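You operate a simulated robot arm through the tools that you are given. There is no shell and no other tool. Be economical: measure what you need, move in short steps, check, and stop when the job is done.

The job below is to be done with a simulated robot arm. You get a single attempt, and the scene is never put back.

TASK
Move the blue float to the green peg and thread the teal and purple floats over it.
Fine: teal first, both from the bench; the yellow spacer ends on its own peg again.

It is judged by the outcome, as a careful person would: the job done as asked, and still so three seconds after it is handed in. It fails if anything else is knocked over, pushed out of place, dropped, spilled or broken.

THE ROBOT
A 6-joint arm with a two-finger parallel gripper on a trunk, on a base that drives. Base frame: it is fixed to the floor where the robot stands at the start and does not move with it; the origin is under the middle of the robot, x ahead of it, y to its left, z up; the surface under the hand at the start is at about z = 780. Units: mm, rad, N and s.
With the tool pointing down near the work surface it reaches from about 320 to 700 mm from the robot's upright axis, wherever it stands. Its first joint turns from -2.897 to 2.897 rad. Places, roughly: green peg [600, 100, 900]; top of the teal bench [700, 500, 800]; yellow peg [500, -100, 900]. Payload 4.1 kg.
The TCP is the grasp point between the finger pads, 23 mm short of the fingertips. In the tool frame z runs along the fingers and y along their closing line. The gripper opens to 94 mm. The fingers are 38 mm wide and 10 mm thick; the gripper's body (54 by 96 mm) begins 39 mm behind the TCP.
Orientation is that of the tool frame in the base frame, as a unit quaternion [x, y, z, w]. With the fingers straight down and closing along the base's y, the tool's x points along the base's -x, its y along +y and its z along -z.

THE INTERFACE
- The arm moves only by the tool step_arm. Its argument "moves" is a list of rows, each a list of 3 entries, a list of its own where there are three numbers: the shift along the base's x, y, z in cm, then the turn, a rotation vector about the base's x, y, z in rad, then the gripper command, from -1 (shut) to 1 (fully open), values between in proportion. In form: [[[tx, ty, tz], [rx, ry, rz], fingers], ...]. A call has 1 to 20 rows; each row is the pose to reach, as a shift and turn from the pose commanded when the call began. A row lasts 0.2 s, in which the tool goes at most 50 mm and 0.15 rad; a call with a longer step from one row to the next is refused whole, and so is a gripper value outside its range. Where a pose cannot be reached the arm comes as near as it can. A force on the tool above 40 N (or 10 N above the force at the start of the call, whichever is more), or a blocked arm, ends the call early, and 0.2 s more pass. The fingers move at their own pace (about 45 mm/s each) and stop on an object; they squeeze with about 34 N. The grip force told is the motor's: it shows also when the fingers shut on nothing. Time passes only in rows, and 0.2 s behind the last, so rows that repeat a pose let the fingers close. It gives the time, the measured TCP pose, the force on the tool (base axes), the opening and the grip force at its end, in the units of the frame above (readings bear some noise), with the torque about the TCP (base axes, N m) and any sound that the robot's microphone picked up, and new pictures: "show" is both (left out), scene, wrist or none.
- Cameras (640 x 400 px; columns grow to the right, rows downward): "scene" is now at [8.6, 118.3, 1564.1]; the picture's right is [-0.56, -0.83, 0.00], its down [-0.55, 0.37, -0.75] and it looks along [0.62, -0.42, -0.66] (base axes); focal length 285 px, centre (320, 200). "wrist" rides on the gripper at [86, 16, -75] in the tool frame; the picture's right is [-0.18, 0.98, 0.00], its down [-0.58, -0.11, -0.81] and it looks along [-0.79, -0.15, 0.59] (tool axes); focal length 243 px, centre (320, 200). There is no depth. A picture from a camera that has moved, and an enlarged one, comes with that camera's place and axes in the base frame and with its lens.
- lift_body(by): slides the trunk up (or, below 0, down) by that many mm; the arm and the scene camera ride with it, the base frame stays. It gives what a move gives, with no picture.
- base_move(legs): drives the robot by 1 to 6 legs, each [ahead, turn to the left] in mm and rad, along the robot's own axes; the way and the turn of a leg run together, so that a leg with both is an arc; at most 1500 mm and 3.142 rad a leg. The arm and the cameras ride along, it lands a little off, and it stops where it bumps. It gives what a move gives, and a new picture of the scene camera.
- pan_tilt(pan, tilt): turns the head with the scene camera to pan (to the left, within 2.705 rad either way) and tilt (down, from -0.506 to 1.204), counted from straight ahead of the robot. It gives what a move gives, and a new picture of the scene camera.
- inspect(camera, box): a new picture of the part [left, top, right, bottom] of that camera's present view, enlarged. The clock stands still meanwhile.
- job_done(): hands the job in; it is judged then, once.

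Work in short steps. Places have to be worked out from the pictures, the camera data and where the tool is seen: move nearer, look again, correct. Check each grasp and each placing, and mend what went wrong. You have 120 turns and 260 pictures in all, those below and enlarged ones among them. Open the gripper and draw the arm clear of the work before you hand the job in, unless the task says otherwise; then end with one line.

The tools are called by a JSON object that holds its "fn" and its "kwargs". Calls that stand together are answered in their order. step_arm: Moves the arm, as the interface text tells. Its arguments: {"type":"object","properties":{"moves":{"type":"array","items":{"type":"array"}},"show":{"type":"string","enum":["both","scene","wrist","none"]}},"required":["moves"]} The other tools are called the same way: lift_body (by) slides the trunk up or down; base_move (legs) drives the base; pan_tilt (pan, tilt) turns the head that bears the scene camera; inspect (camera, box) takes an enlarged picture of a part of a camera's view; job_done () hands the job in.

At the start:

```text
clock: 0.0
ee_pos: [371.9, -217.9, 1296.5]
orientation: [0.0, 1.0, 0.0, 0.0]
wrist_force: [0.3, 0.1, -1.3]
wrist_torque: [0.01, -0.02, -0.03]
gripper_width: 93.7
gripper_force: 0.1
trunk travel left (down, up): [-525.0, 65.0]
robot x, y, heading: [1.7, -2.7, -0.0]
head pan, tilt: [-0.59, 0.726]
```

scene: 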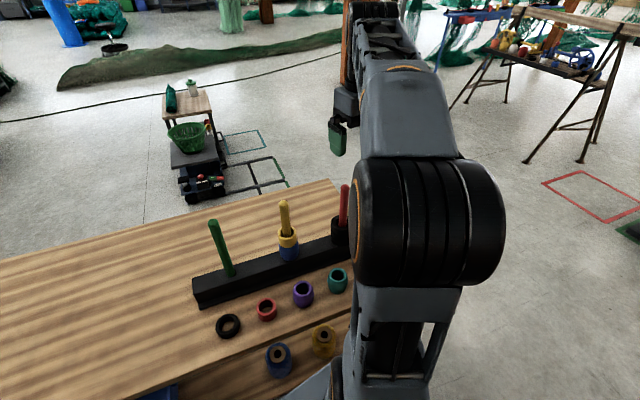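
wrist: 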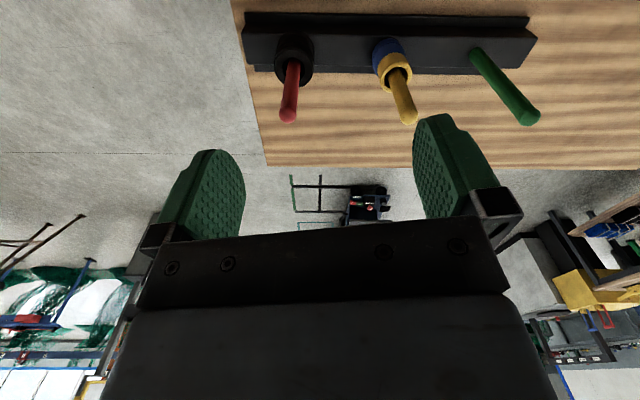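

I'll start with a closer look at the pegs and rings in front of the robot, and pan the head toward the teal bench.

{"fn": "inspect", "kwargs": {"camera": "scene", "box": [180, 170, 380, 390]}}

{"fn": "pan_tilt", "kwargs": {"pan": 0.4, "tilt": 0.8}}

```text
1.82 times, centred on (280, 280) of scene
camera zoom: at [8.6, 118.3, 1564.1], right [-0.56, -0.83, 0.0], down [-0.55, 0.37, -0.75], along [0.62, -0.42, -0.66], focal length 518 px, centre (393, 54)
```

zoom: 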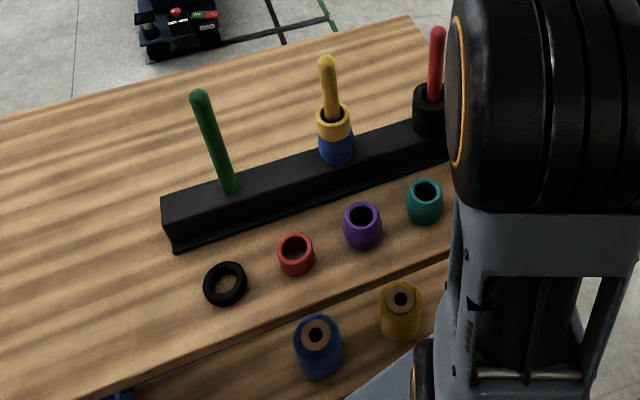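

```text
clock: 1.3
ee_pos: [371.5, -216.7, 1296.1]
orientation: [0.0, 1.0, -0.001, 0.0]
wrist_force: [0.0, -0.9, -0.2]
wrist_torque: [0.02, 0.04, 0.01]
gripper_width: 94.0
gripper_force: 0.0
trunk travel left (down, up): [-525.0, 65.0]
robot x, y, heading: [-1.1, -4.4, -0.001]
head pan, tilt: [0.4, 0.799]
camera scene: at [13.2, 196.3, 1558.1], right [0.39, -0.92, 0.0], down [-0.66, -0.28, -0.7], along [0.64, 0.27, -0.72], focal length 285 px, centre (320, 200)
```

scene: 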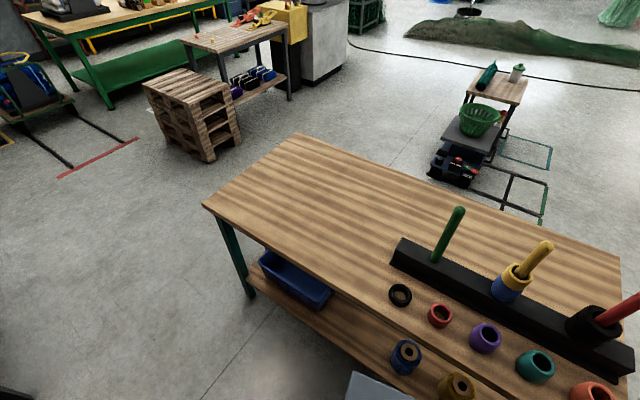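

The bench in front has teal legs, so it's the teal bench. The pegs rise about 220 mm above the rack, so a tool pointing straight down would hit a peg with its palm. I'll grasp with the tool tilted near horizontal and the wrist camera on top, which means rolling the tool about 180° first while it's up high.

{"fn": "step_arm", "kwargs": {"moves": [[[0, 0, 0], [0, 0, 0.15], 1], [[0, 0, 0], [0, 0, 0.3], 1], [[0, 0, 0], [0, 0, 0.45], 1], [[0, 0, 0], [0, 0, 0.6], 1], [[0, 0, 0], [0, 0, 0.75], 1], [[0, 0, 0], [0, 0, 0.9], 1], [[0, 0, 0], [0, 0, 1.05], 1], [[0, 0, 0], [0, 0, 1.2], 1], [[0, 0, 0], [0, 0, 1.35], 1], [[0, 0, 0], [0, 0, 1.5], 1], [[0, 0, 0], [0, 0, 1.65], 1], [[0, 0, 0], [0, 0, 1.8], 1], [[0, 0, 0], [0, 0, 1.95], 1], [[0, 0, 0], [0, 0, 2.1], 1], [[0, 0, 0], [0, 0, 2.25], 1], [[0, 0, 0], [0, 0, 2.4], 1], [[0, 0, 0], [0, 0, 2.55], 1], [[0, 0, 0], [0, 0, 2.7], 1], [[0, 0, 0], [0, 0, 2.85], 1], [[0, 0, 0], [0, 0, 3.0], 1]], "show": "both"}}

```text
clock: 5.5
ee_pos: [415.4, -27.1, 1275.6]
orientation: [0.995, -0.096, 0.0, 0.013]
wrist_force: [-0.5, 0.2, 0.1]
wrist_torque: [0.03, 0.01, 0.03]
gripper_width: 94.1
gripper_force: 0.1
out of reach, approached as far as the arm can: row 17, 18, 19, 20
trunk travel left (down, up): [-525.0, 65.0]
robot x, y, heading: [-4.2, -2.9, 0.003]
head pan, tilt: [0.4, 0.799]
camera scene: at [13.4, 196.3, 1558.1], right [0.39, -0.92, 0.0], down [-0.66, -0.28, -0.7], along [0.64, 0.27, -0.72], focal length 285 px, centre (320, 200)
camera wrist: at [497.1, -57.6, 1352.3], right [-0.37, -0.93, 0.02], down [-0.55, 0.24, 0.8], along [-0.75, 0.28, -0.6], focal length 243 px, centre (320, 200)
```

scene: 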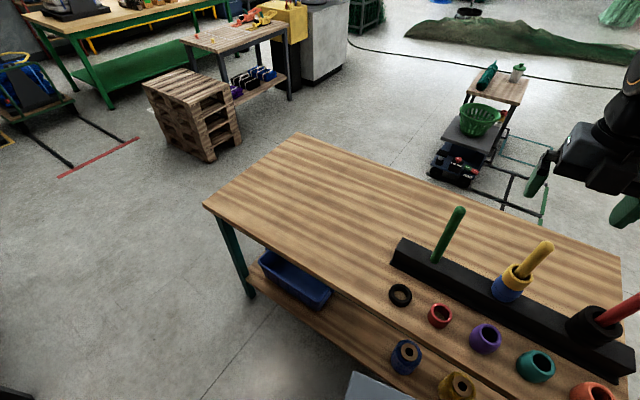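
wrist: 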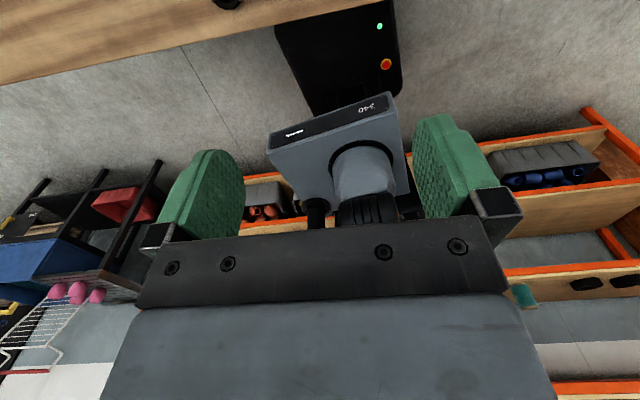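

The roll is done, with the tool's x axis now pointing forward. Next I'll tilt it 60° about its closing line, so the fingers point forward and 30° down, and see what the wrist camera shows.

{"fn": "step_arm", "kwargs": {"moves": [[[0, 0, 0], [-0.028, -0.147, 0], 1], [[-1, 0, 0], [-0.056, -0.294, 0], 1], [[-2, 0, 0], [-0.085, -0.441, 0], 1], [[-3, 0, 0], [-0.113, -0.588, 0], 1], [[-4, 0, -1], [-0.14, -0.735, 0], 1], [[-5, 0, -2], [-0.17, -0.88, 0], 1], [[-5, 0, -4], [-0.2, -1.028, 0], 1]], "show": "both"}}

```text
refused: row 7 steps farther than a row can; nothing moved
```

Row 7 turned slightly more than a row allows, so I'll use evenly sized, slightly smaller turns.

{"fn": "step_arm", "kwargs": {"moves": [[[0, 0, 0], [-0.025, -0.13, 0], 1], [[-1, 0, 0], [-0.05, -0.26, 0], 1], [[-2, 0, 0], [-0.075, -0.39, 0], 1], [[-3, 0, 0], [-0.1, -0.52, 0], 1], [[-4, 0, -1], [-0.125, -0.65, 0], 1], [[-5, 0, -2], [-0.15, -0.78, 0], 1], [[-5, 0, -4], [-0.175, -0.91, 0], 1], [[-5, 0, -5], [-0.2, -1.04, 0], 1]], "show": "both"}}

```text
clock: 7.3
ee_pos: [368.8, -30.5, 1212.6]
orientation: [0.868, -0.092, 0.483, 0.064]
wrist_force: [-0.7, -0.5, -0.3]
wrist_torque: [-0.02, 0.0, -0.01]
gripper_width: 93.7
gripper_force: 0.1
trunk travel left (down, up): [-525.0, 65.0]
robot x, y, heading: [-0.6, -3.5, 0.002]
head pan, tilt: [0.4, 0.799]
camera scene: at [12.9, 196.4, 1560.1], right [0.39, -0.92, 0.0], down [-0.66, -0.28, -0.7], along [0.64, 0.27, -0.72], focal length 285 px, centre (320, 200)
camera wrist: at [349.0, -39.9, 1326.7], right [-0.31, -0.94, -0.14], down [-0.94, 0.33, -0.07], along [0.11, 0.11, -0.99], focal length 243 px, centre (320, 200)
```

scene: 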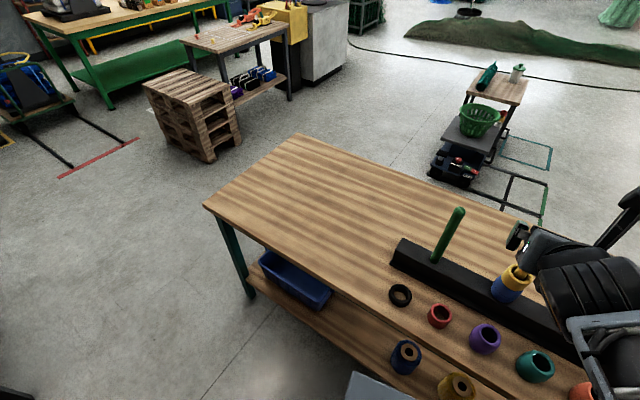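
wrist: 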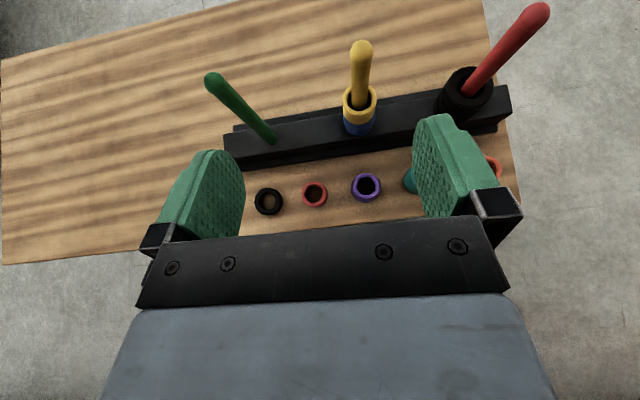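

The wrist camera now looks down over the rack. I put the green peg at about (561, 67) with its tip near z 1060, and the yellow peg at about (521, -110) with its spacer top near z 943. I'll move to a standoff behind the yellow peg and aim the head at the rack.

{"fn": "step_arm", "kwargs": {"moves": [[[0.6, -1, -4], [0, 0, 0], 1], [[1.2, -2, -8], [0, 0, 0], 1], [[1.8, -3, -12], [0, 0, 0], 1], [[2.4, -4, -16], [0, 0, 0], 1], [[3, -5.4, -20], [0, 0, 0], 1], [[3, -5.4, -20], [0, 0, 0], 1]], "show": "wrist"}}

{"fn": "pan_tilt", "kwargs": {"pan": -0.15, "tilt": 0.8}}

```text
clock: 8.7
ee_pos: [461.2, -54.5, 1059.4]
orientation: [0.858, -0.09, 0.503, 0.06]
wrist_force: [-0.6, 0.0, -0.4]
wrist_torque: [-0.03, -0.02, -0.01]
gripper_width: 94.0
gripper_force: 0.1
out of reach, approached as far as the arm can: row 1, 2, 3, 4, 5, 6
trunk travel left (down, up): [-525.0, 65.0]
robot x, y, heading: [0.1, -0.2, 0.002]
head pan, tilt: [0.4, 0.799]
camera wrist: at [436.1, -64.3, 1173.5], right [-0.3, -0.94, -0.15], down [-0.94, 0.32, -0.12], along [0.16, 0.11, -0.98], focal length 243 px, centre (320, 200)
```

wrist: 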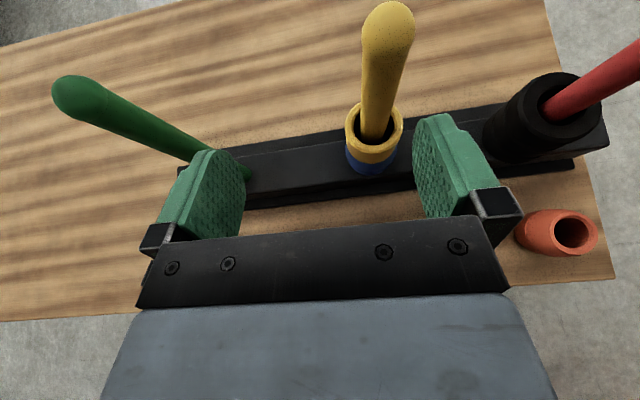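

```text
clock: 9.6
ee_pos: [461.4, -54.3, 1061.3]
orientation: [0.858, -0.091, 0.503, 0.061]
wrist_force: [0.1, -0.1, 0.0]
wrist_torque: [-0.04, 0.03, -0.03]
gripper_width: 93.8
gripper_force: 0.0
trunk travel left (down, up): [-525.0, 65.0]
robot x, y, heading: [0.8, -3.0, 0.001]
head pan, tilt: [-0.15, 0.799]
camera scene: at [18.6, 153.0, 1558.0], right [-0.15, -0.99, 0.0], down [-0.71, 0.11, -0.7], along [0.69, -0.1, -0.72], focal length 285 px, centre (320, 200)
```

scene: 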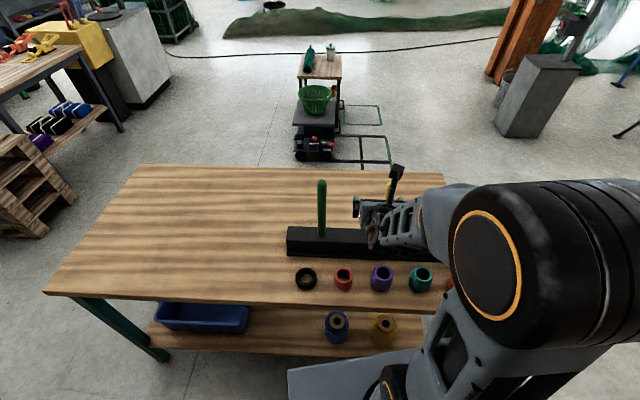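

That pose was out of reach because the shoulder is too high and too close. I'll back the base off 120 mm, then lower the trunk 130 mm, which keeps the fingers clear of the pegs.

{"fn": "base_move", "kwargs": {"legs": [[-120, 0]]}}

{"fn": "lift_body", "kwargs": {"by": -130}}

{"fn": "inspect", "kwargs": {"camera": "wrist", "box": [0, 0, 640, 400]}}

{"fn": "inspect", "kwargs": {"camera": "scene", "box": [220, 140, 540, 340]}}

```text
clock: 10.9
ee_pos: [337.8, -54.8, 1060.6]
orientation: [0.857, -0.09, 0.503, 0.06]
wrist_force: [0.7, -0.2, 0.6]
wrist_torque: [-0.01, -0.03, -0.02]
gripper_width: 93.7
gripper_force: 0.1
trunk travel left (down, up): [-525.0, 65.0]
robot x, y, heading: [-124.7, -4.0, -0.0]
head pan, tilt: [-0.15, 0.799]
camera scene: at [-104.9, 153.0, 1558.1], right [-0.15, -0.99, 0.0], down [-0.71, 0.11, -0.7], along [0.69, -0.1, -0.72], focal length 285 px, centre (320, 200)
```

scene: 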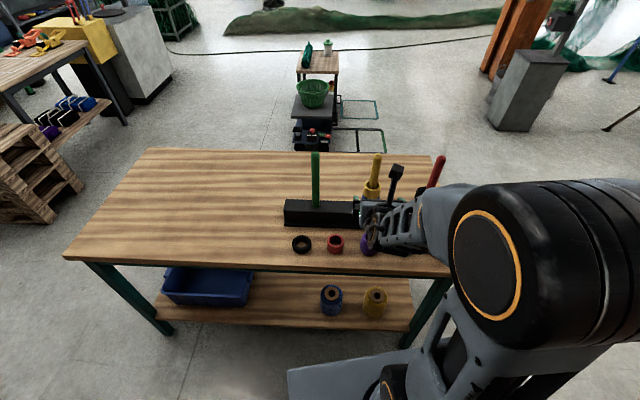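

```text
clock: 12.5
ee_pos: [338.4, -54.7, 931.1]
orientation: [0.858, -0.091, 0.503, 0.06]
wrist_force: [-0.5, 0.0, -1.3]
wrist_torque: [-0.02, -0.01, 0.0]
gripper_width: 94.2
gripper_force: 0.1
trunk travel left (down, up): [-395.0, 195.0]
robot x, y, heading: [-122.0, -0.5, 0.003]
head pan, tilt: [-0.15, 0.799]
```

```text
1.00 times, centred on (320, 200) of wrist (not enlarged: the box is as wide or as high as the picture)
camera zoom: at [313.0, -64.4, 1044.1], right [-0.3, -0.94, -0.15], down [-0.94, 0.32, -0.12], along [0.16, 0.11, -0.98], focal length 243 px, centre (320, 200)
```

zoom: 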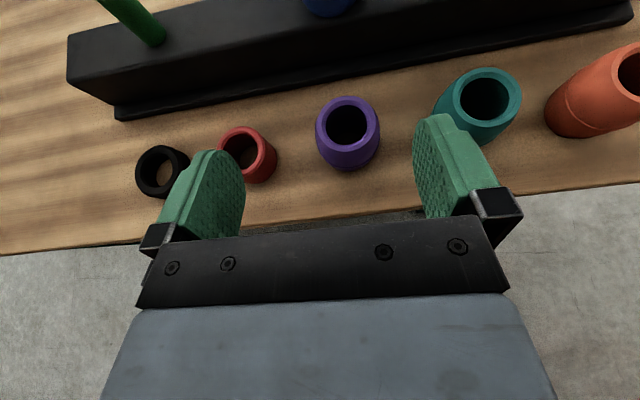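

```text
2.00 times, centred on (380, 240) of scene
camera zoom: at [-104.2, 152.9, 1428.1], right [-0.15, -0.99, 0.0], down [-0.71, 0.11, -0.7], along [0.69, -0.1, -0.72], focal length 570 px, centre (200, 120)
```

zoom: 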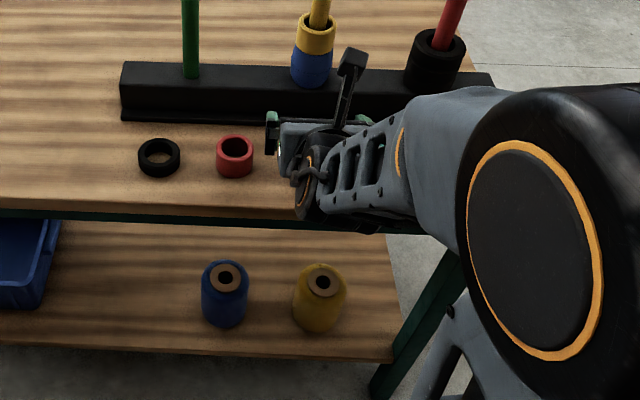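

From these views the yellow peg is near (526, -106) and the rack top is near z 840. The blue float fills roughly 845–912, with the spacer above it up to about 943. The floats are about 60 mm tall and 57 mm wide. I'll move to a pre-grasp behind the spacer and look again.

{"fn": "step_arm", "kwargs": {"moves": [[[0, 0, 3], [0, 0, 0], 1], [[2, -0.8, 4], [0, 0, 0], 1], [[5, -1.8, 4], [0, 0, 0], 1], [[8.5, -2.7, 4], [0, 0, 0], 1], [[8.5, -2.7, 4], [0, 0, 0], 1]], "show": "both"}}

```text
clock: 13.7
ee_pos: [425.4, -84.9, 969.4]
orientation: [0.857, -0.091, 0.503, 0.061]
wrist_force: [0.4, -0.2, -0.8]
wrist_torque: [0.0, 0.04, 0.01]
gripper_width: 93.9
gripper_force: 0.1
trunk travel left (down, up): [-395.0, 195.0]
robot x, y, heading: [-125.7, -1.0, 0.002]
head pan, tilt: [-0.15, 0.799]
camera scene: at [-103.9, 152.9, 1428.0], right [-0.15, -0.99, 0.0], down [-0.71, 0.11, -0.7], along [0.69, -0.1, -0.72], focal length 285 px, centre (320, 200)
camera wrist: at [399.6, -92.7, 1083.8], right [-0.3, -0.94, -0.15], down [-0.94, 0.32, -0.12], along [0.16, 0.1, -0.98], focal length 243 px, centre (320, 200)
```

scene: 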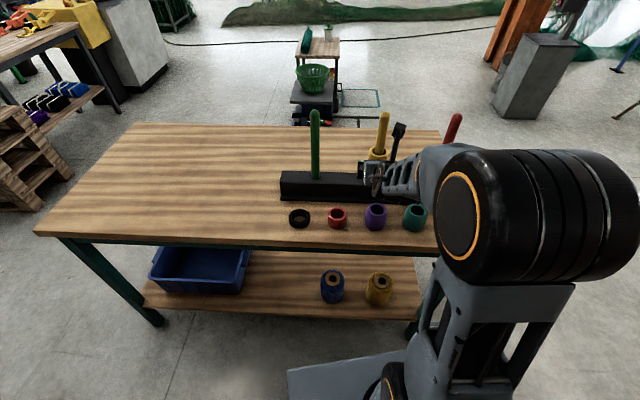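
wrist: 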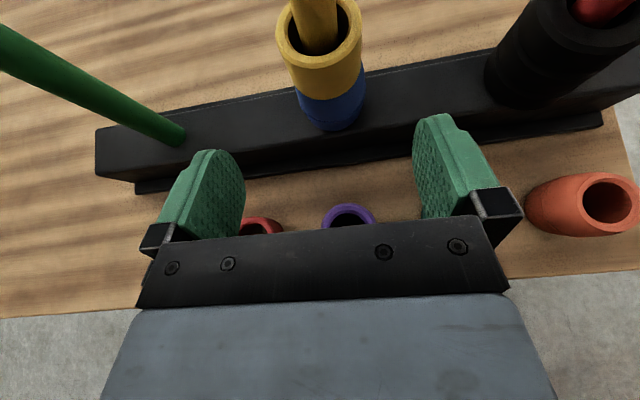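

The spacer's outer width is about 56 mm, its axis is near (528, -109), and it spans roughly z 908–943. At a 29° tilt the wrist camera would pass too close to the peg tip, so I'll raise the tool to about 20° below horizontal and hold the grasp height at 938.

{"fn": "step_arm", "kwargs": {"moves": [[[0, 0, 0], [-0.018, -0.078, 0], 1], [[0, 0, -1.5], [-0.036, -0.156, 0], 1], [[0, 0, -3.1], [-0.036, -0.156, 0], 1], [[0, 0, -3.1], [-0.036, -0.156, 0], 1]], "show": "both"}}

```text
clock: 14.7
ee_pos: [426.8, -61.8, 944.1]
orientation: [0.814, -0.09, 0.569, 0.073]
wrist_force: [0.4, -0.1, 0.0]
wrist_torque: [-0.01, 0.01, 0.0]
gripper_width: 93.9
gripper_force: 0.1
out of reach, approached as far as the arm can: row 1, 2, 3, 4
trunk travel left (down, up): [-395.0, 195.0]
robot x, y, heading: [-122.8, -0.7, 0.002]
head pan, tilt: [-0.15, 0.799]
camera scene: at [-104.1, 152.9, 1428.0], right [-0.15, -0.99, 0.0], down [-0.71, 0.11, -0.7], along [0.69, -0.1, -0.72], focal length 285 px, centre (320, 200)
camera wrist: at [384.3, -66.4, 1052.3], right [-0.29, -0.94, -0.16], down [-0.91, 0.32, -0.27], along [0.31, 0.06, -0.95], focal length 243 px, centre (320, 200)
```

scene: 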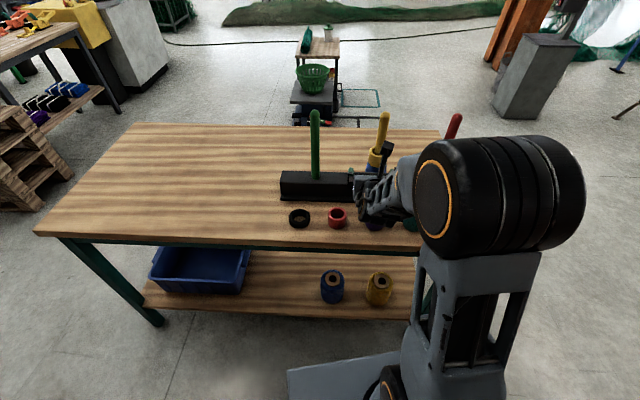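
wrist: 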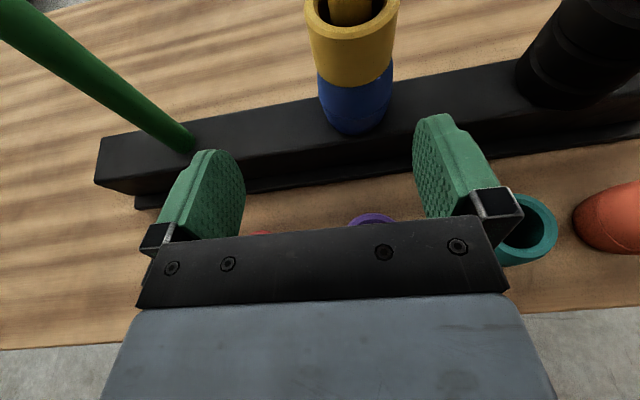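

The orientation reached 20° as asked, but the position was pulled sideways, so some joint is at its limit. I'll try a small correction back onto the approach line to see whether being farther forward helps.

{"fn": "step_arm", "kwargs": {"moves": [[[1, -1, 0], [0, 0, 0], 1], [[2, -2, 0], [0, 0, 0], 1], [[3.3, -3.1, -0.3], [0, 0, 0], 1], [[3.3, -3.1, -0.3], [0, 0, 0], 1]], "show": "none"}}

```text
clock: 15.7
ee_pos: [465.2, -72.8, 947.3]
orientation: [0.815, -0.091, 0.568, 0.075]
wrist_force: [0.1, -0.4, 0.3]
wrist_torque: [0.01, 0.0, -0.01]
gripper_width: 94.1
gripper_force: 0.0
out of reach, approached as far as the arm can: row 1, 2, 3, 4
trunk travel left (down, up): [-395.0, 195.0]
robot x, y, heading: [-121.3, -2.5, -0.004]
head pan, tilt: [-0.15, 0.799]
```

Motion toward -y is limited while yaw stays fixed, which fits the roll limit I hit earlier. I'll yaw the tool clockwise about 0.3 rad and back off slightly to free that joint.

{"fn": "step_arm", "kwargs": {"moves": [[[-2, 0.5, 0], [0, 0, -0.1], 1], [[-3, 1, 0], [0, 0, -0.2], 1], [[-3, 1, 0], [0, 0, -0.3], 1], [[-3, 1, 0], [0, 0, -0.3], 1]], "show": "wrist"}}

```text
clock: 16.7
ee_pos: [435.6, -60.4, 949.0]
orientation: [0.793, -0.207, 0.553, 0.153]
wrist_force: [-0.2, -1.0, 0.2]
wrist_torque: [-0.02, 0.01, -0.01]
gripper_width: 93.9
gripper_force: 0.0
trunk travel left (down, up): [-395.0, 195.0]
robot x, y, heading: [-126.2, -0.6, 0.001]
head pan, tilt: [-0.15, 0.799]
camera wrist: at [393.4, -53.6, 1056.4], right [-0.54, -0.82, -0.16], down [-0.78, 0.57, -0.27], along [0.31, -0.02, -0.95], focal length 243 px, centre (320, 200)
```

wrist: 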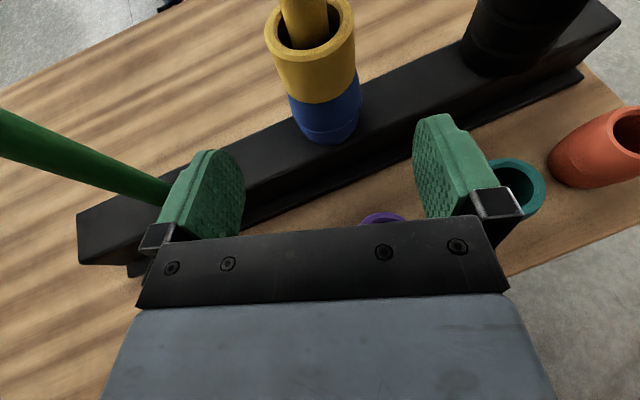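

The yaw freed the arm and the readings agree: spacer axis (528, -110), from z 908 to 943. I'll lower to 934 and approach along the finger direction, stopping short for a check.

{"fn": "step_arm", "kwargs": {"moves": [[[1.8, -0.9, -0.8], [0, 0, 0], 1], [[3.6, -1.9, -1.5], [0, 0, 0], 1], [[5.4, -2.9, -1.5], [0, 0, 0], 1], [[5.4, -2.9, -1.5], [0, 0, 0], 1]], "show": "both"}}

```text
clock: 17.7
ee_pos: [488.3, -90.6, 932.8]
orientation: [0.792, -0.207, 0.553, 0.154]
wrist_force: [-0.2, -0.6, -0.4]
wrist_torque: [-0.02, 0.02, 0.0]
gripper_width: 94.0
gripper_force: 0.1
trunk travel left (down, up): [-395.0, 195.0]
robot x, y, heading: [-126.9, 1.3, 0.006]
head pan, tilt: [-0.15, 0.799]
camera scene: at [-104.1, 152.9, 1428.1], right [-0.15, -0.99, 0.0], down [-0.71, 0.11, -0.7], along [0.69, -0.1, -0.72], focal length 285 px, centre (320, 200)
camera wrist: at [446.5, -83.2, 1042.0], right [-0.54, -0.82, -0.16], down [-0.78, 0.57, -0.27], along [0.31, -0.02, -0.95], focal length 243 px, centre (320, 200)
```

scene: 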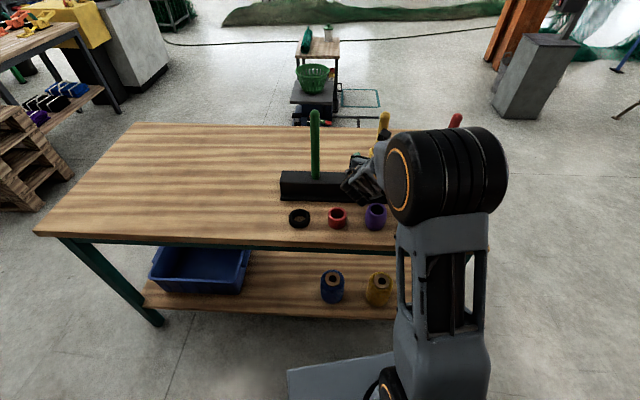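
wrist: 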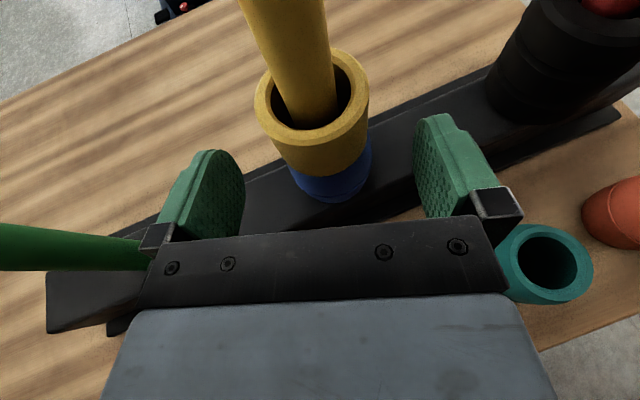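

The spacer is centred between the open fingers, with its axis at about (527, -112). I'll go forward the last 43 mm and close on it.

{"fn": "step_arm", "kwargs": {"moves": [[[2, -1, 0], [0, 0, 0], 1], [[3.95, -2.1, 0.1], [0, 0, 0], 1], [[3.95, -2.1, 0.1], [0, 0, 0], 0.4], [[3.95, -2.1, 0.1], [0, 0, 0], 0], [[3.95, -2.1, 0.1], [0, 0, 0], -0.3], [[3.95, -2.1, 0.1], [0, 0, 0], -0.6], [[3.95, -2.1, 0.1], [0, 0, 0], -1], [[3.95, -2.1, 0.1], [0, 0, 0], -1]], "show": "both"}}

```text
clock: 19.5
ee_pos: [528.7, -111.5, 935.3]
orientation: [0.792, -0.207, 0.553, 0.153]
wrist_force: [0.2, 0.1, 0.3]
wrist_torque: [0.0, -0.02, -0.03]
gripper_width: 52.5
gripper_force: 34.6
trunk travel left (down, up): [-395.0, 195.0]
robot x, y, heading: [-127.9, -6.5, -0.004]
head pan, tilt: [-0.15, 0.799]
camera scene: at [-104.1, 153.0, 1428.0], right [-0.15, -0.99, 0.0], down [-0.71, 0.11, -0.7], along [0.69, -0.1, -0.72], focal length 285 px, centre (320, 200)
camera wrist: at [486.5, -103.8, 1043.8], right [-0.54, -0.82, -0.16], down [-0.78, 0.57, -0.27], along [0.31, -0.02, -0.95], focal length 243 px, centre (320, 200)
```

scene: 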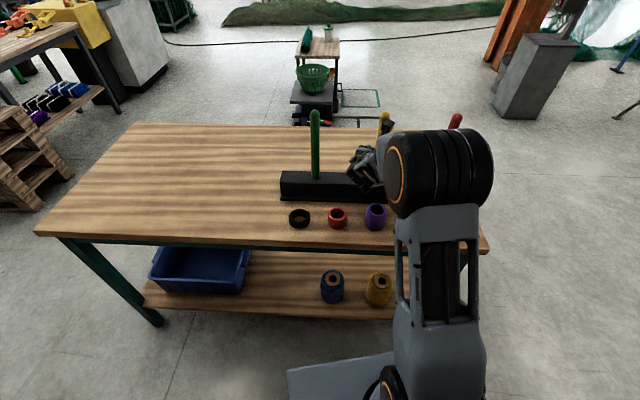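
wrist: 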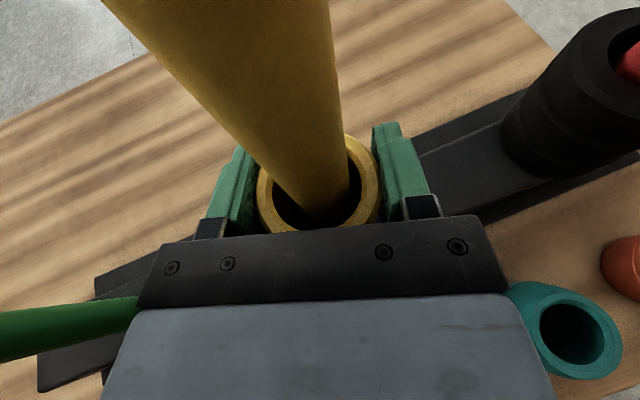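

The fingers hold the spacer at 52.5 mm. I'll lift it 30 mm slowly and check that the blue float stays behind.

{"fn": "step_arm", "kwargs": {"moves": [[[0, 0, 1], [0, 0, 0], -1], [[0, 0, 2], [0, 0, 0], -1], [[0, 0, 3], [0, 0, 0], -1], [[0, 0, 3], [0, 0, 0], -1]], "show": "wrist"}}

{"fn": "inspect", "kwargs": {"camera": "scene", "box": [260, 90, 500, 240]}}

```text
clock: 20.5
ee_pos: [528.6, -112.7, 963.4]
orientation: [0.792, -0.207, 0.553, 0.153]
wrist_force: [-0.8, -0.4, -0.1]
wrist_torque: [-0.02, -0.02, 0.02]
gripper_width: 52.6
gripper_force: 34.1
trunk travel left (down, up): [-395.0, 195.0]
robot x, y, heading: [-122.5, -3.1, -0.005]
head pan, tilt: [-0.15, 0.799]
camera wrist: at [486.4, -105.1, 1072.6], right [-0.54, -0.82, -0.16], down [-0.78, 0.57, -0.27], along [0.31, -0.02, -0.95], focal length 243 px, centre (320, 200)
```

wrist: 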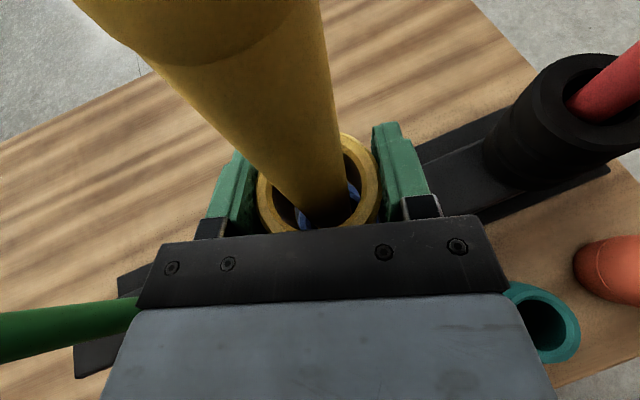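

```text
2.67 times, centred on (380, 165) of scene
camera zoom: at [-104.2, 152.9, 1428.0], right [-0.15, -0.99, 0.0], down [-0.71, 0.11, -0.7], along [0.69, -0.1, -0.72], focal length 760 px, centre (160, 293)
```

zoom: 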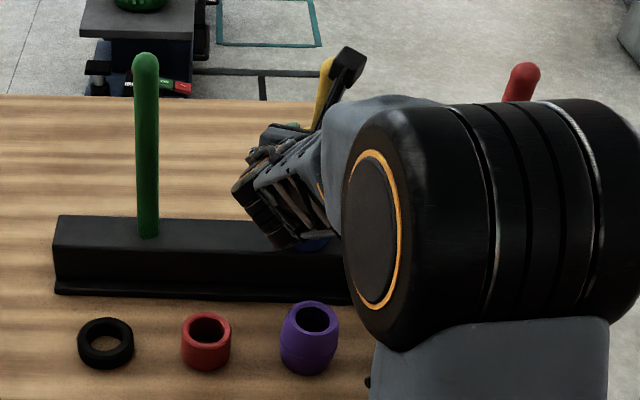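

The blue float stayed on the rack and is visible through the bore. I'll use the trunk for a clean vertical lift of 150 mm to clear the peg tip.

{"fn": "lift_body", "kwargs": {"by": 150}}

{"fn": "inspect", "kwargs": {"camera": "wrist", "box": [0, 0, 640, 400]}}

{"fn": "inspect", "kwargs": {"camera": "scene", "box": [220, 100, 540, 300]}}

```text
clock: 22.2
ee_pos: [528.8, -111.9, 1114.9]
orientation: [0.792, -0.207, 0.554, 0.153]
wrist_force: [0.1, 0.0, -0.1]
wrist_torque: [0.03, 0.02, 0.04]
gripper_width: 52.3
gripper_force: 33.5
trunk travel left (down, up): [-545.0, 45.0]
robot x, y, heading: [-124.3, -2.3, -0.007]
head pan, tilt: [-0.15, 0.799]
```

```text
1.00 times, centred on (320, 200) of wrist (not enlarged: the box is as wide or as high as the picture)
camera zoom: at [486.5, -105.0, 1222.3], right [-0.54, -0.82, -0.16], down [-0.78, 0.57, -0.27], along [0.31, -0.02, -0.95], focal length 243 px, centre (320, 200)
```

zoom: 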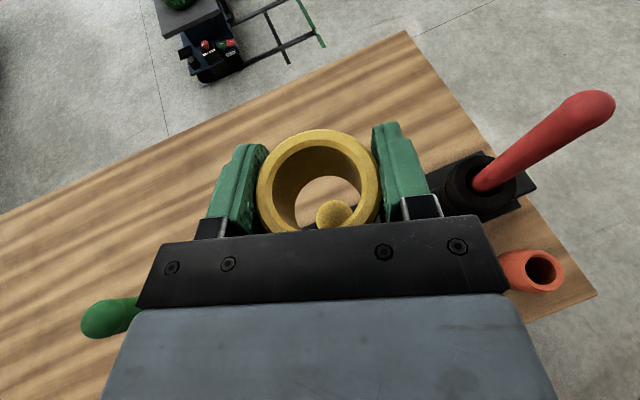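

```text
2.00 times, centred on (380, 200) of scene
camera zoom: at [-104.0, 153.0, 1578.0], right [-0.15, -0.99, 0.0], down [-0.71, 0.11, -0.7], along [0.69, -0.1, -0.72], focal length 570 px, centre (200, 200)
```

zoom: 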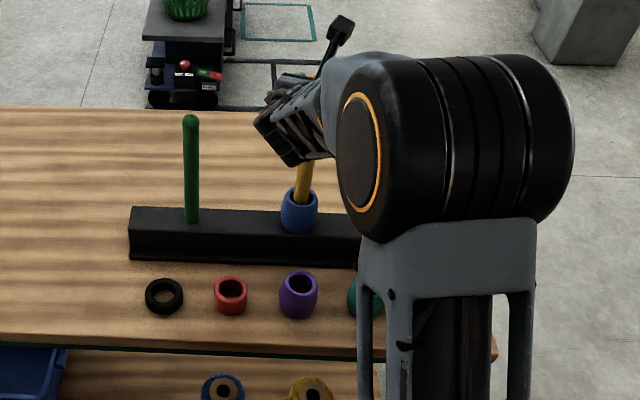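

The spacer is free of the yellow peg, whose tip is near z 1058. I'll carry it back from the pegs and left to a free bench spot near (430, 240).

{"fn": "step_arm", "kwargs": {"moves": [[[-3.3, 0, 0], [0, 0, 0], -1], [[-6.6, 1, 0], [0, 0, 0], -1], [[-9.8, 3.2, 0], [0, 0, 0], -1], [[-9.8, 7.2, 0], [0, 0, 0], -1], [[-9.8, 11.2, 0], [0, 0, 0], -1], [[-9.8, 15.2, 0], [0, 0, 0], -1], [[-9.8, 19.2, 0], [0, 0, 0], -1], [[-9.8, 23.2, 0], [0, 0, 0], -1], [[-9.8, 27.2, 0], [0, 0, 0], -1], [[-9.8, 31.2, 0], [0, 0, 0], -1], [[-9.8, 35.2, 0], [0, 0, 0], -1], [[-9.8, 35.2, 0], [0, 0, 0], -1]], "show": "both"}}

```text
clock: 24.8
ee_pos: [430.9, 239.0, 1115.4]
orientation: [0.792, -0.207, 0.553, 0.154]
wrist_force: [-0.5, 0.0, 0.4]
wrist_torque: [0.0, 0.02, -0.01]
gripper_width: 52.4
gripper_force: 33.7
trunk travel left (down, up): [-545.0, 45.0]
robot x, y, heading: [-120.8, -0.5, -0.002]
head pan, tilt: [-0.15, 0.799]
camera scene: at [-104.1, 153.2, 1578.0], right [-0.15, -0.99, 0.0], down [-0.71, 0.11, -0.7], along [0.69, -0.1, -0.72], focal length 285 px, centre (320, 200)
camera wrist: at [389.2, 247.3, 1223.0], right [-0.54, -0.82, -0.16], down [-0.78, 0.57, -0.27], along [0.31, -0.02, -0.95], focal length 243 px, centre (320, 200)
```

scene: 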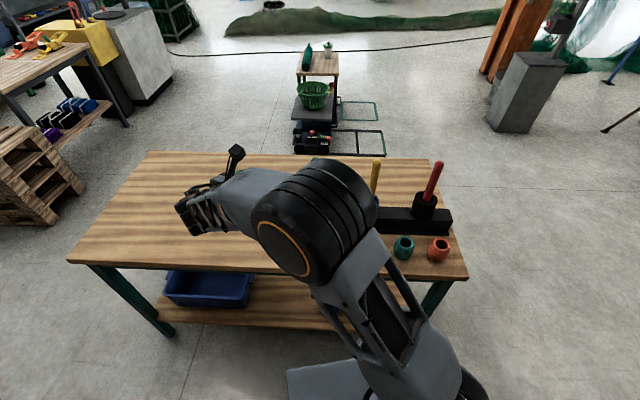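
wrist: 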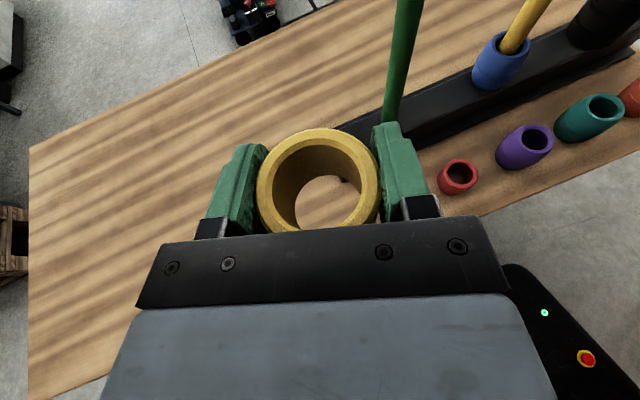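

The spot is clear, but I'll go 60 mm farther left for more room from the black ring, which is near (442, 136). Then I'll lower the trunk 270 mm.

{"fn": "step_arm", "kwargs": {"moves": [[[0, 3, 0], [0, 0, 0], -1], [[0, 6, 0], [0, 0, 0], -1], [[0, 6, 0], [0, 0, 0], -1]], "show": "none"}}

{"fn": "lift_body", "kwargs": {"by": -270}}

{"fn": "inspect", "kwargs": {"camera": "wrist", "box": [0, 0, 640, 400]}}

{"fn": "inspect", "kwargs": {"camera": "scene", "box": [60, 80, 460, 330]}}

```text
clock: 25.6
ee_pos: [429.6, 299.7, 1115.3]
orientation: [0.793, -0.206, 0.553, 0.153]
wrist_force: [-0.4, 0.8, -0.2]
wrist_torque: [-0.02, 0.03, 0.0]
gripper_width: 52.8
gripper_force: 34.2
trunk travel left (down, up): [-545.0, 45.0]
robot x, y, heading: [-120.4, -6.1, 0.002]
head pan, tilt: [-0.15, 0.799]
```

```text
clock: 28.4
ee_pos: [429.0, 299.8, 844.9]
orientation: [0.793, -0.207, 0.553, 0.153]
wrist_force: [-0.3, -0.2, -0.4]
wrist_torque: [0.02, 0.0, 0.02]
gripper_width: 52.6
gripper_force: 34.0
trunk travel left (down, up): [-275.0, 315.0]
robot x, y, heading: [-125.2, -2.5, 0.002]
head pan, tilt: [-0.15, 0.799]
```

```text
1.00 times, centred on (320, 200) of wrist (not enlarged: the box is as wide or as high as the picture)
camera zoom: at [387.9, 307.8, 953.0], right [-0.54, -0.82, -0.16], down [-0.78, 0.57, -0.27], along [0.31, -0.02, -0.95], focal length 243 px, centre (320, 200)
```

zoom: 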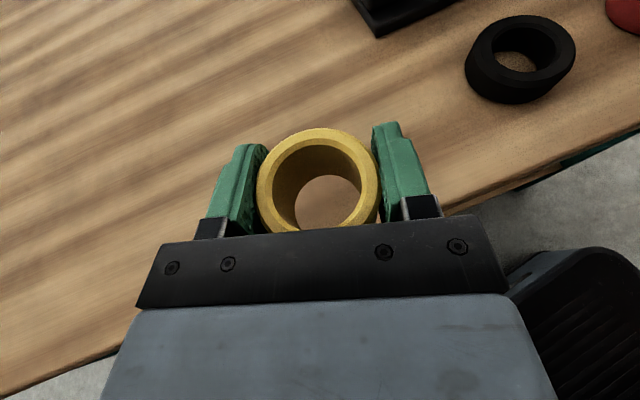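

```text
1.60 times, centred on (260, 205) of scene
camera zoom: at [-104.2, 153.1, 1308.1], right [-0.15, -0.99, 0.0], down [-0.71, 0.11, -0.7], along [0.69, -0.1, -0.72], focal length 456 px, centre (416, 192)
```

zoom: 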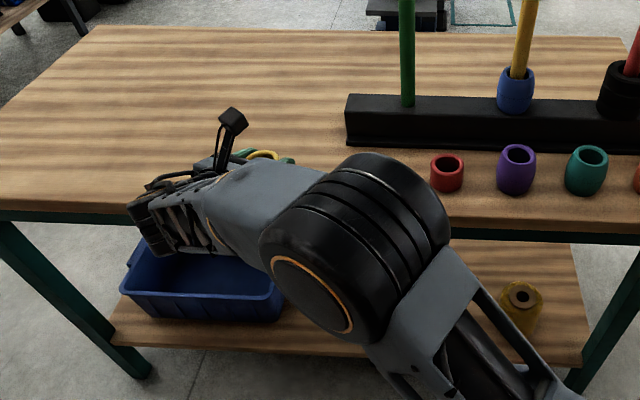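

At y = 300 the bench's front edge is at about x 399, so the spacer would sit right on the edge. I'll move it inward to about (490, 285) and look again.

{"fn": "step_arm", "kwargs": {"moves": [[[3, -0.7, 0], [0, 0, 0], -1], [[6.1, -1.5, 0], [0, 0, 0], -1], [[6.1, -1.5, -1], [0, 0, 0], -1], [[6.1, -1.5, -2], [0, 0, 0], -1], [[6.1, -1.5, -2], [0, 0, 0], -1]], "show": "both"}}

```text
clock: 29.6
ee_pos: [490.6, 283.9, 824.4]
orientation: [0.792, -0.207, 0.554, 0.153]
wrist_force: [0.2, -0.4, 0.2]
wrist_torque: [-0.03, 0.02, 0.01]
gripper_width: 52.1
gripper_force: 34.5
trunk travel left (down, up): [-275.0, 315.0]
robot x, y, heading: [-123.6, 0.9, -0.0]
head pan, tilt: [-0.15, 0.799]
camera scene: at [-104.1, 153.1, 1308.0], right [-0.15, -0.99, 0.0], down [-0.71, 0.11, -0.7], along [0.69, -0.1, -0.72], focal length 285 px, centre (320, 200)
camera wrist: at [449.0, 292.7, 932.3], right [-0.54, -0.82, -0.16], down [-0.78, 0.57, -0.27], along [0.31, -0.02, -0.95], focal length 243 px, centre (320, 200)
```

scene: 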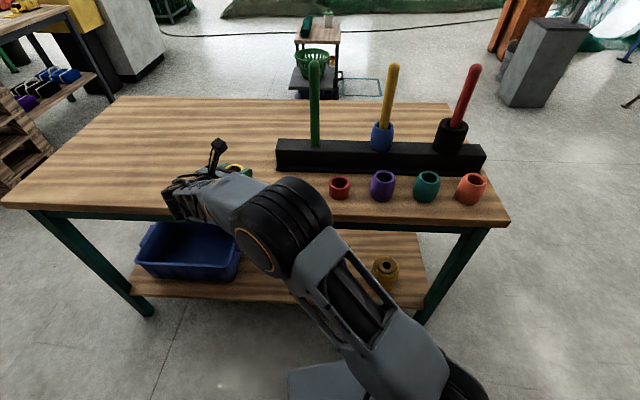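
wrist: 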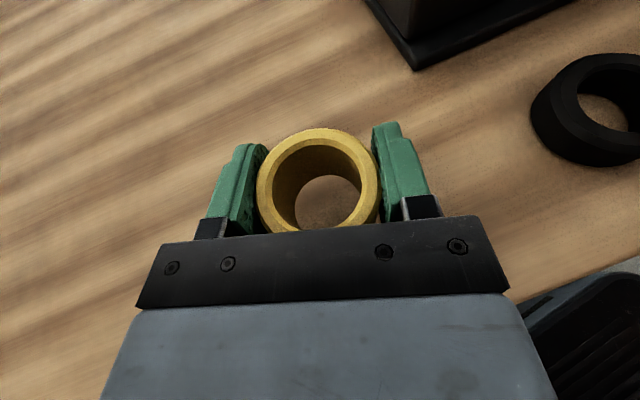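

The spacer is now clear of everything, about 70 mm inside the edge. I'll lower it in small steps until contact, near TCP z 806.

{"fn": "step_arm", "kwargs": {"moves": [[[0, 0, -0.6], [0, 0, 0], -1], [[0, 0, -1.2], [0, 0, 0], -1], [[0, 0, -1.5], [0, 0, 0], -1], [[0, 0, -1.7], [0, 0, 0], -1], [[0, 0, -1.9], [0, 0, 0], -1], [[0, 0, -1.9], [0, 0, 0], -1]], "show": "wrist"}}

```text
clock: 31.0
ee_pos: [490.8, 284.1, 809.9]
orientation: [0.791, -0.208, 0.555, 0.15]
wrist_force: [6.2, 4.6, 22.2]
wrist_torque: [1.16, 0.84, -0.48]
gripper_width: 52.4
gripper_force: 33.3
trunk travel left (down, up): [-275.0, 315.0]
robot x, y, heading: [-123.0, -2.3, 0.002]
head pan, tilt: [-0.15, 0.799]
camera wrist: at [447.7, 292.4, 917.6], right [-0.54, -0.82, -0.17], down [-0.78, 0.57, -0.28], along [0.32, -0.02, -0.95], focal length 243 px, centre (320, 200)
```

wrist: 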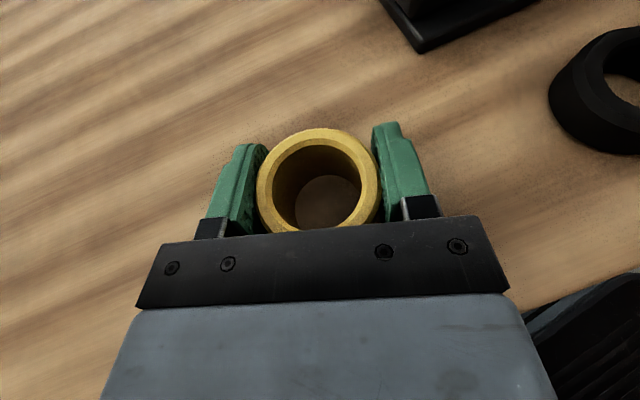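

Something touched at TCP z 810 with about 22 N. The torque suggests the gripper's underside touched along with the spacer. The spacer's base should be within 2–3 mm of the bench, so I'll relieve the pressure, open, and check it.

{"fn": "step_arm", "kwargs": {"moves": [[[0, 0, 0.2], [0, 0, 0], -1], [[0, 0, 0.4], [0, 0, 0], -1], [[0, 0, 0.4], [0, 0, 0], -1]], "show": "none"}}

{"fn": "inspect", "kwargs": {"camera": "scene", "box": [140, 110, 300, 210]}}

```text
clock: 31.8
ee_pos: [490.7, 285.2, 809.2]
orientation: [0.793, -0.207, 0.552, 0.153]
wrist_force: [5.5, 6.8, 14.5]
wrist_torque: [0.83, 0.44, -0.52]
gripper_width: 52.5
gripper_force: 34.3
trunk travel left (down, up): [-275.0, 315.0]
robot x, y, heading: [-124.1, -1.4, -0.001]
head pan, tilt: [-0.15, 0.799]
```

```text
4.00 times, centred on (220, 160) of scene
camera zoom: at [-104.8, 153.1, 1308.0], right [-0.15, -0.99, 0.0], down [-0.71, 0.11, -0.7], along [0.69, -0.1, -0.72], focal length 1140 px, centre (720, 360)
```

zoom: 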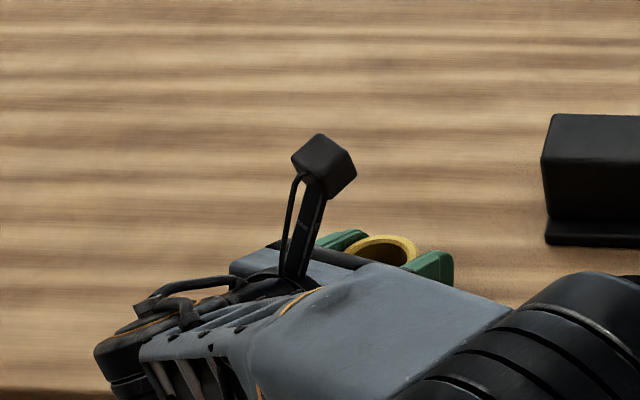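

There's still residual force. I'll raise 3 mm more to unload the contact, then open slowly.

{"fn": "step_arm", "kwargs": {"moves": [[[0, 0, 0.2], [0, 0, 0], -1], [[0, 0, 0.3], [0, 0, 0], -1], [[0, 0, 0.3], [0, 0, 0], -1]], "show": "none"}}

```text
clock: 32.6
ee_pos: [491.2, 285.0, 812.9]
orientation: [0.792, -0.207, 0.553, 0.154]
wrist_force: [0.3, -0.2, -0.4]
wrist_torque: [-0.04, -0.03, -0.01]
gripper_width: 52.4
gripper_force: 34.3
trunk travel left (down, up): [-275.0, 315.0]
robot x, y, heading: [-122.0, -0.9, 0.0]
head pan, tilt: [-0.15, 0.799]
```

It's free at 812.9, so contact is just below that. I'll ease down 2 mm and open, which leaves a drop of at most a couple of mm.

{"fn": "step_arm", "kwargs": {"moves": [[[0, 0, -0.2], [0, 0, 0], -1], [[0, 0, -0.2], [0, 0, 0], 0.15], [[0, 0, -0.2], [0, 0, 0], 0.25], [[0, 0, -0.2], [0, 0, 0], 0.5], [[0, 0, -0.1], [0, 0, 0], 1], [[0, 0, 0], [0, 0, 0], 1], [[0, 0, 0], [0, 0, 0], 1]], "show": "wrist"}}

```text
clock: 34.2
ee_pos: [489.6, 285.7, 812.9]
orientation: [0.793, -0.206, 0.553, 0.152]
wrist_force: [0.5, 0.0, 0.3]
wrist_torque: [0.03, -0.03, -0.04]
gripper_width: 94.1
gripper_force: 0.1
trunk travel left (down, up): [-275.0, 315.0]
robot x, y, heading: [-123.9, 0.6, 0.002]
head pan, tilt: [-0.15, 0.799]
camera wrist: at [449.0, 292.9, 921.3], right [-0.54, -0.82, -0.16], down [-0.78, 0.57, -0.27], along [0.31, -0.02, -0.95], focal length 243 px, centre (320, 200)
```

wrist: 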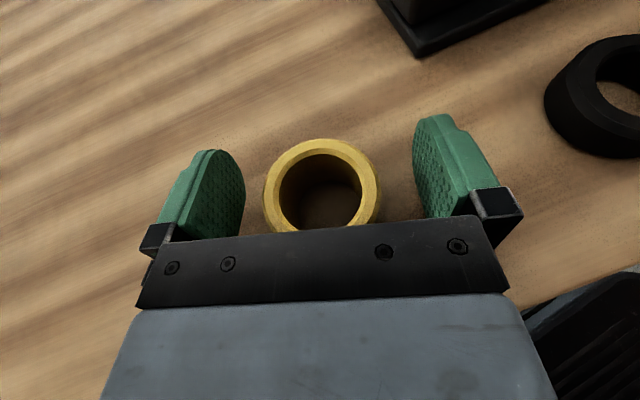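

The spacer now stands on the bench at about (490, 286). I'll back straight out along the finger axis, then raise the trunk 120 mm.

{"fn": "step_arm", "kwargs": {"moves": [[[-2.6, 1.5, 0.2], [0, 0, 0], 1], [[-5.2, 3, 0.4], [0, 0, 0], 1], [[-7.8, 4.5, 1.5], [0, 0, 0], 1], [[-7.8, 4.5, 3], [0, 0, 0], 1]], "show": "none"}}

{"fn": "lift_body", "kwargs": {"by": 120}}

{"fn": "inspect", "kwargs": {"camera": "wrist", "box": [0, 0, 640, 400]}}

```text
clock: 35.2
ee_pos: [412.6, 330.3, 841.6]
orientation: [0.793, -0.207, 0.553, 0.152]
wrist_force: [-0.3, 0.5, -0.1]
wrist_torque: [-0.01, -0.02, -0.02]
gripper_width: 93.8
gripper_force: 0.0
trunk travel left (down, up): [-275.0, 315.0]
robot x, y, heading: [-128.1, -0.6, -0.0]
head pan, tilt: [-0.15, 0.799]
```

```text
clock: 36.7
ee_pos: [412.9, 331.2, 962.1]
orientation: [0.792, -0.207, 0.553, 0.153]
wrist_force: [0.1, -0.5, 0.4]
wrist_torque: [0.0, 0.0, 0.01]
gripper_width: 94.1
gripper_force: 0.1
trunk travel left (down, up): [-395.0, 195.0]
robot x, y, heading: [-125.6, 0.2, -0.001]
head pan, tilt: [-0.15, 0.799]
```

```text
1.00 times, centred on (320, 200) of wrist (not enlarged: the box is as wide or as high as the picture)
camera zoom: at [370.9, 338.4, 1070.5], right [-0.54, -0.82, -0.16], down [-0.78, 0.57, -0.27], along [0.31, -0.02, -0.95], focal length 243 px, centre (320, 200)
```

zoom: 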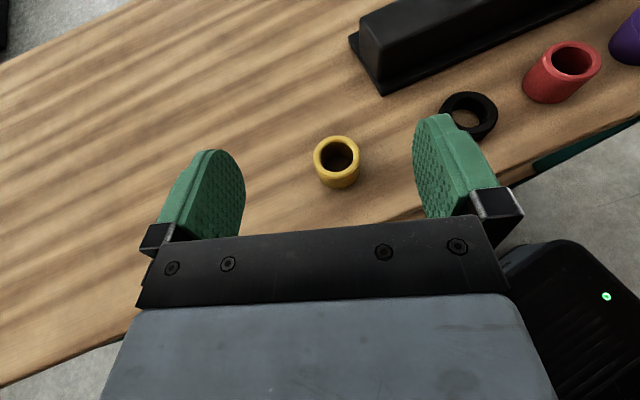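

The spacer is upright at the bench spot. Next I'll move across to the pre-grasp behind the blue float at about (440, -60, 940).

{"fn": "step_arm", "kwargs": {"moves": [[[0, -4, 0], [0, 0, 0], 1], [[0, -8, 0], [0, 0, 0], 1], [[0, -12, 0], [0, 0, 0], 1], [[0, -16, 0], [0, 0, 0], 1], [[0, -20, 0], [0, 0, 0], 1], [[0.5, -24, 0], [0, 0, 0], 1], [[1, -28, 0], [0, 0, 0], 1], [[1.5, -32, 0], [0, 0, 0], 1], [[2, -36, -1], [0, 0, 0], 1], [[2.7, -39, -2], [0, 0, 0], 1], [[2.7, -39, -2], [0, 0, 0], 1]], "show": "both"}}

```text
clock: 39.1
ee_pos: [439.9, -62.0, 941.0]
orientation: [0.792, -0.207, 0.553, 0.153]
wrist_force: [-0.6, -0.2, -0.1]
wrist_torque: [0.03, 0.02, 0.0]
gripper_width: 93.7
gripper_force: 0.1
trunk travel left (down, up): [-395.0, 195.0]
robot x, y, heading: [-118.1, -3.0, 0.002]
head pan, tilt: [-0.15, 0.799]
camera scene: at [-104.1, 152.8, 1428.1], right [-0.15, -0.99, 0.0], down [-0.71, 0.11, -0.7], along [0.69, -0.1, -0.72], focal length 285 px, centre (320, 200)
camera wrist: at [397.8, -54.9, 1049.0], right [-0.54, -0.82, -0.16], down [-0.78, 0.57, -0.27], along [0.31, -0.02, -0.95], focal length 243 px, centre (320, 200)
```

scene: 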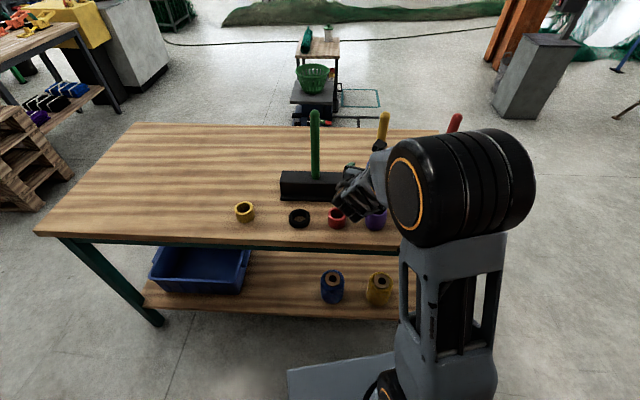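
wrist: 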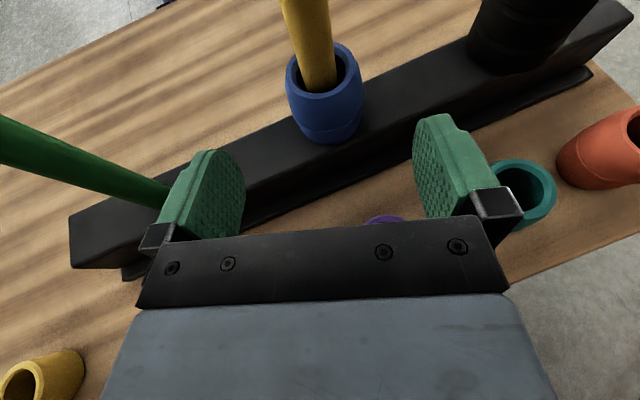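

The blue float is exposed around the yellow peg, with its top near z 905. I'll go forward above it, then lower around it to TCP z 882 with the fingers open.

{"fn": "step_arm", "kwargs": {"moves": [[[3, -1.7, 0], [0, 0, 0], 1], [[6, -3.3, 0], [0, 0, 0], 1], [[8.8, -5.1, 0], [0, 0, 0], 1], [[8.8, -5.1, -2], [0, 0, 0], 1], [[8.8, -5.1, -4], [0, 0, 0], 1], [[8.8, -5.1, -5.9], [0, 0, 0], 1], [[8.8, -5.1, -5.9], [0, 0, 0], 1]], "show": "wrist"}}

```text
clock: 40.7
ee_pos: [528.8, -108.7, 883.3]
orientation: [0.792, -0.207, 0.553, 0.153]
wrist_force: [-0.1, -1.0, -0.3]
wrist_torque: [0.02, 0.0, 0.02]
gripper_width: 94.1
gripper_force: 0.1
trunk travel left (down, up): [-395.0, 195.0]
robot x, y, heading: [-119.6, -1.5, -0.001]
head pan, tilt: [-0.15, 0.799]
camera wrist: at [487.0, -101.9, 991.3], right [-0.54, -0.82, -0.16], down [-0.78, 0.57, -0.27], along [0.31, -0.02, -0.95], focal length 243 px, centre (320, 200)
```

wrist: 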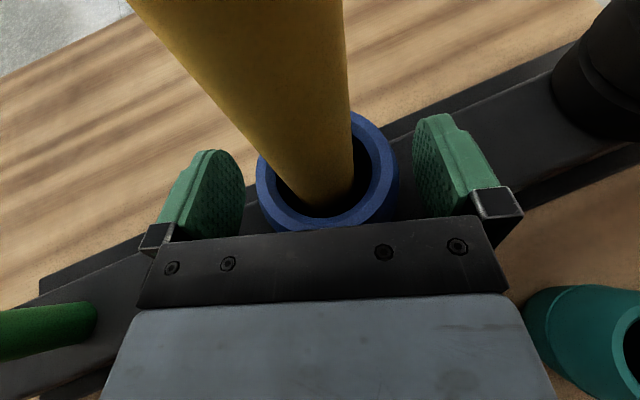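

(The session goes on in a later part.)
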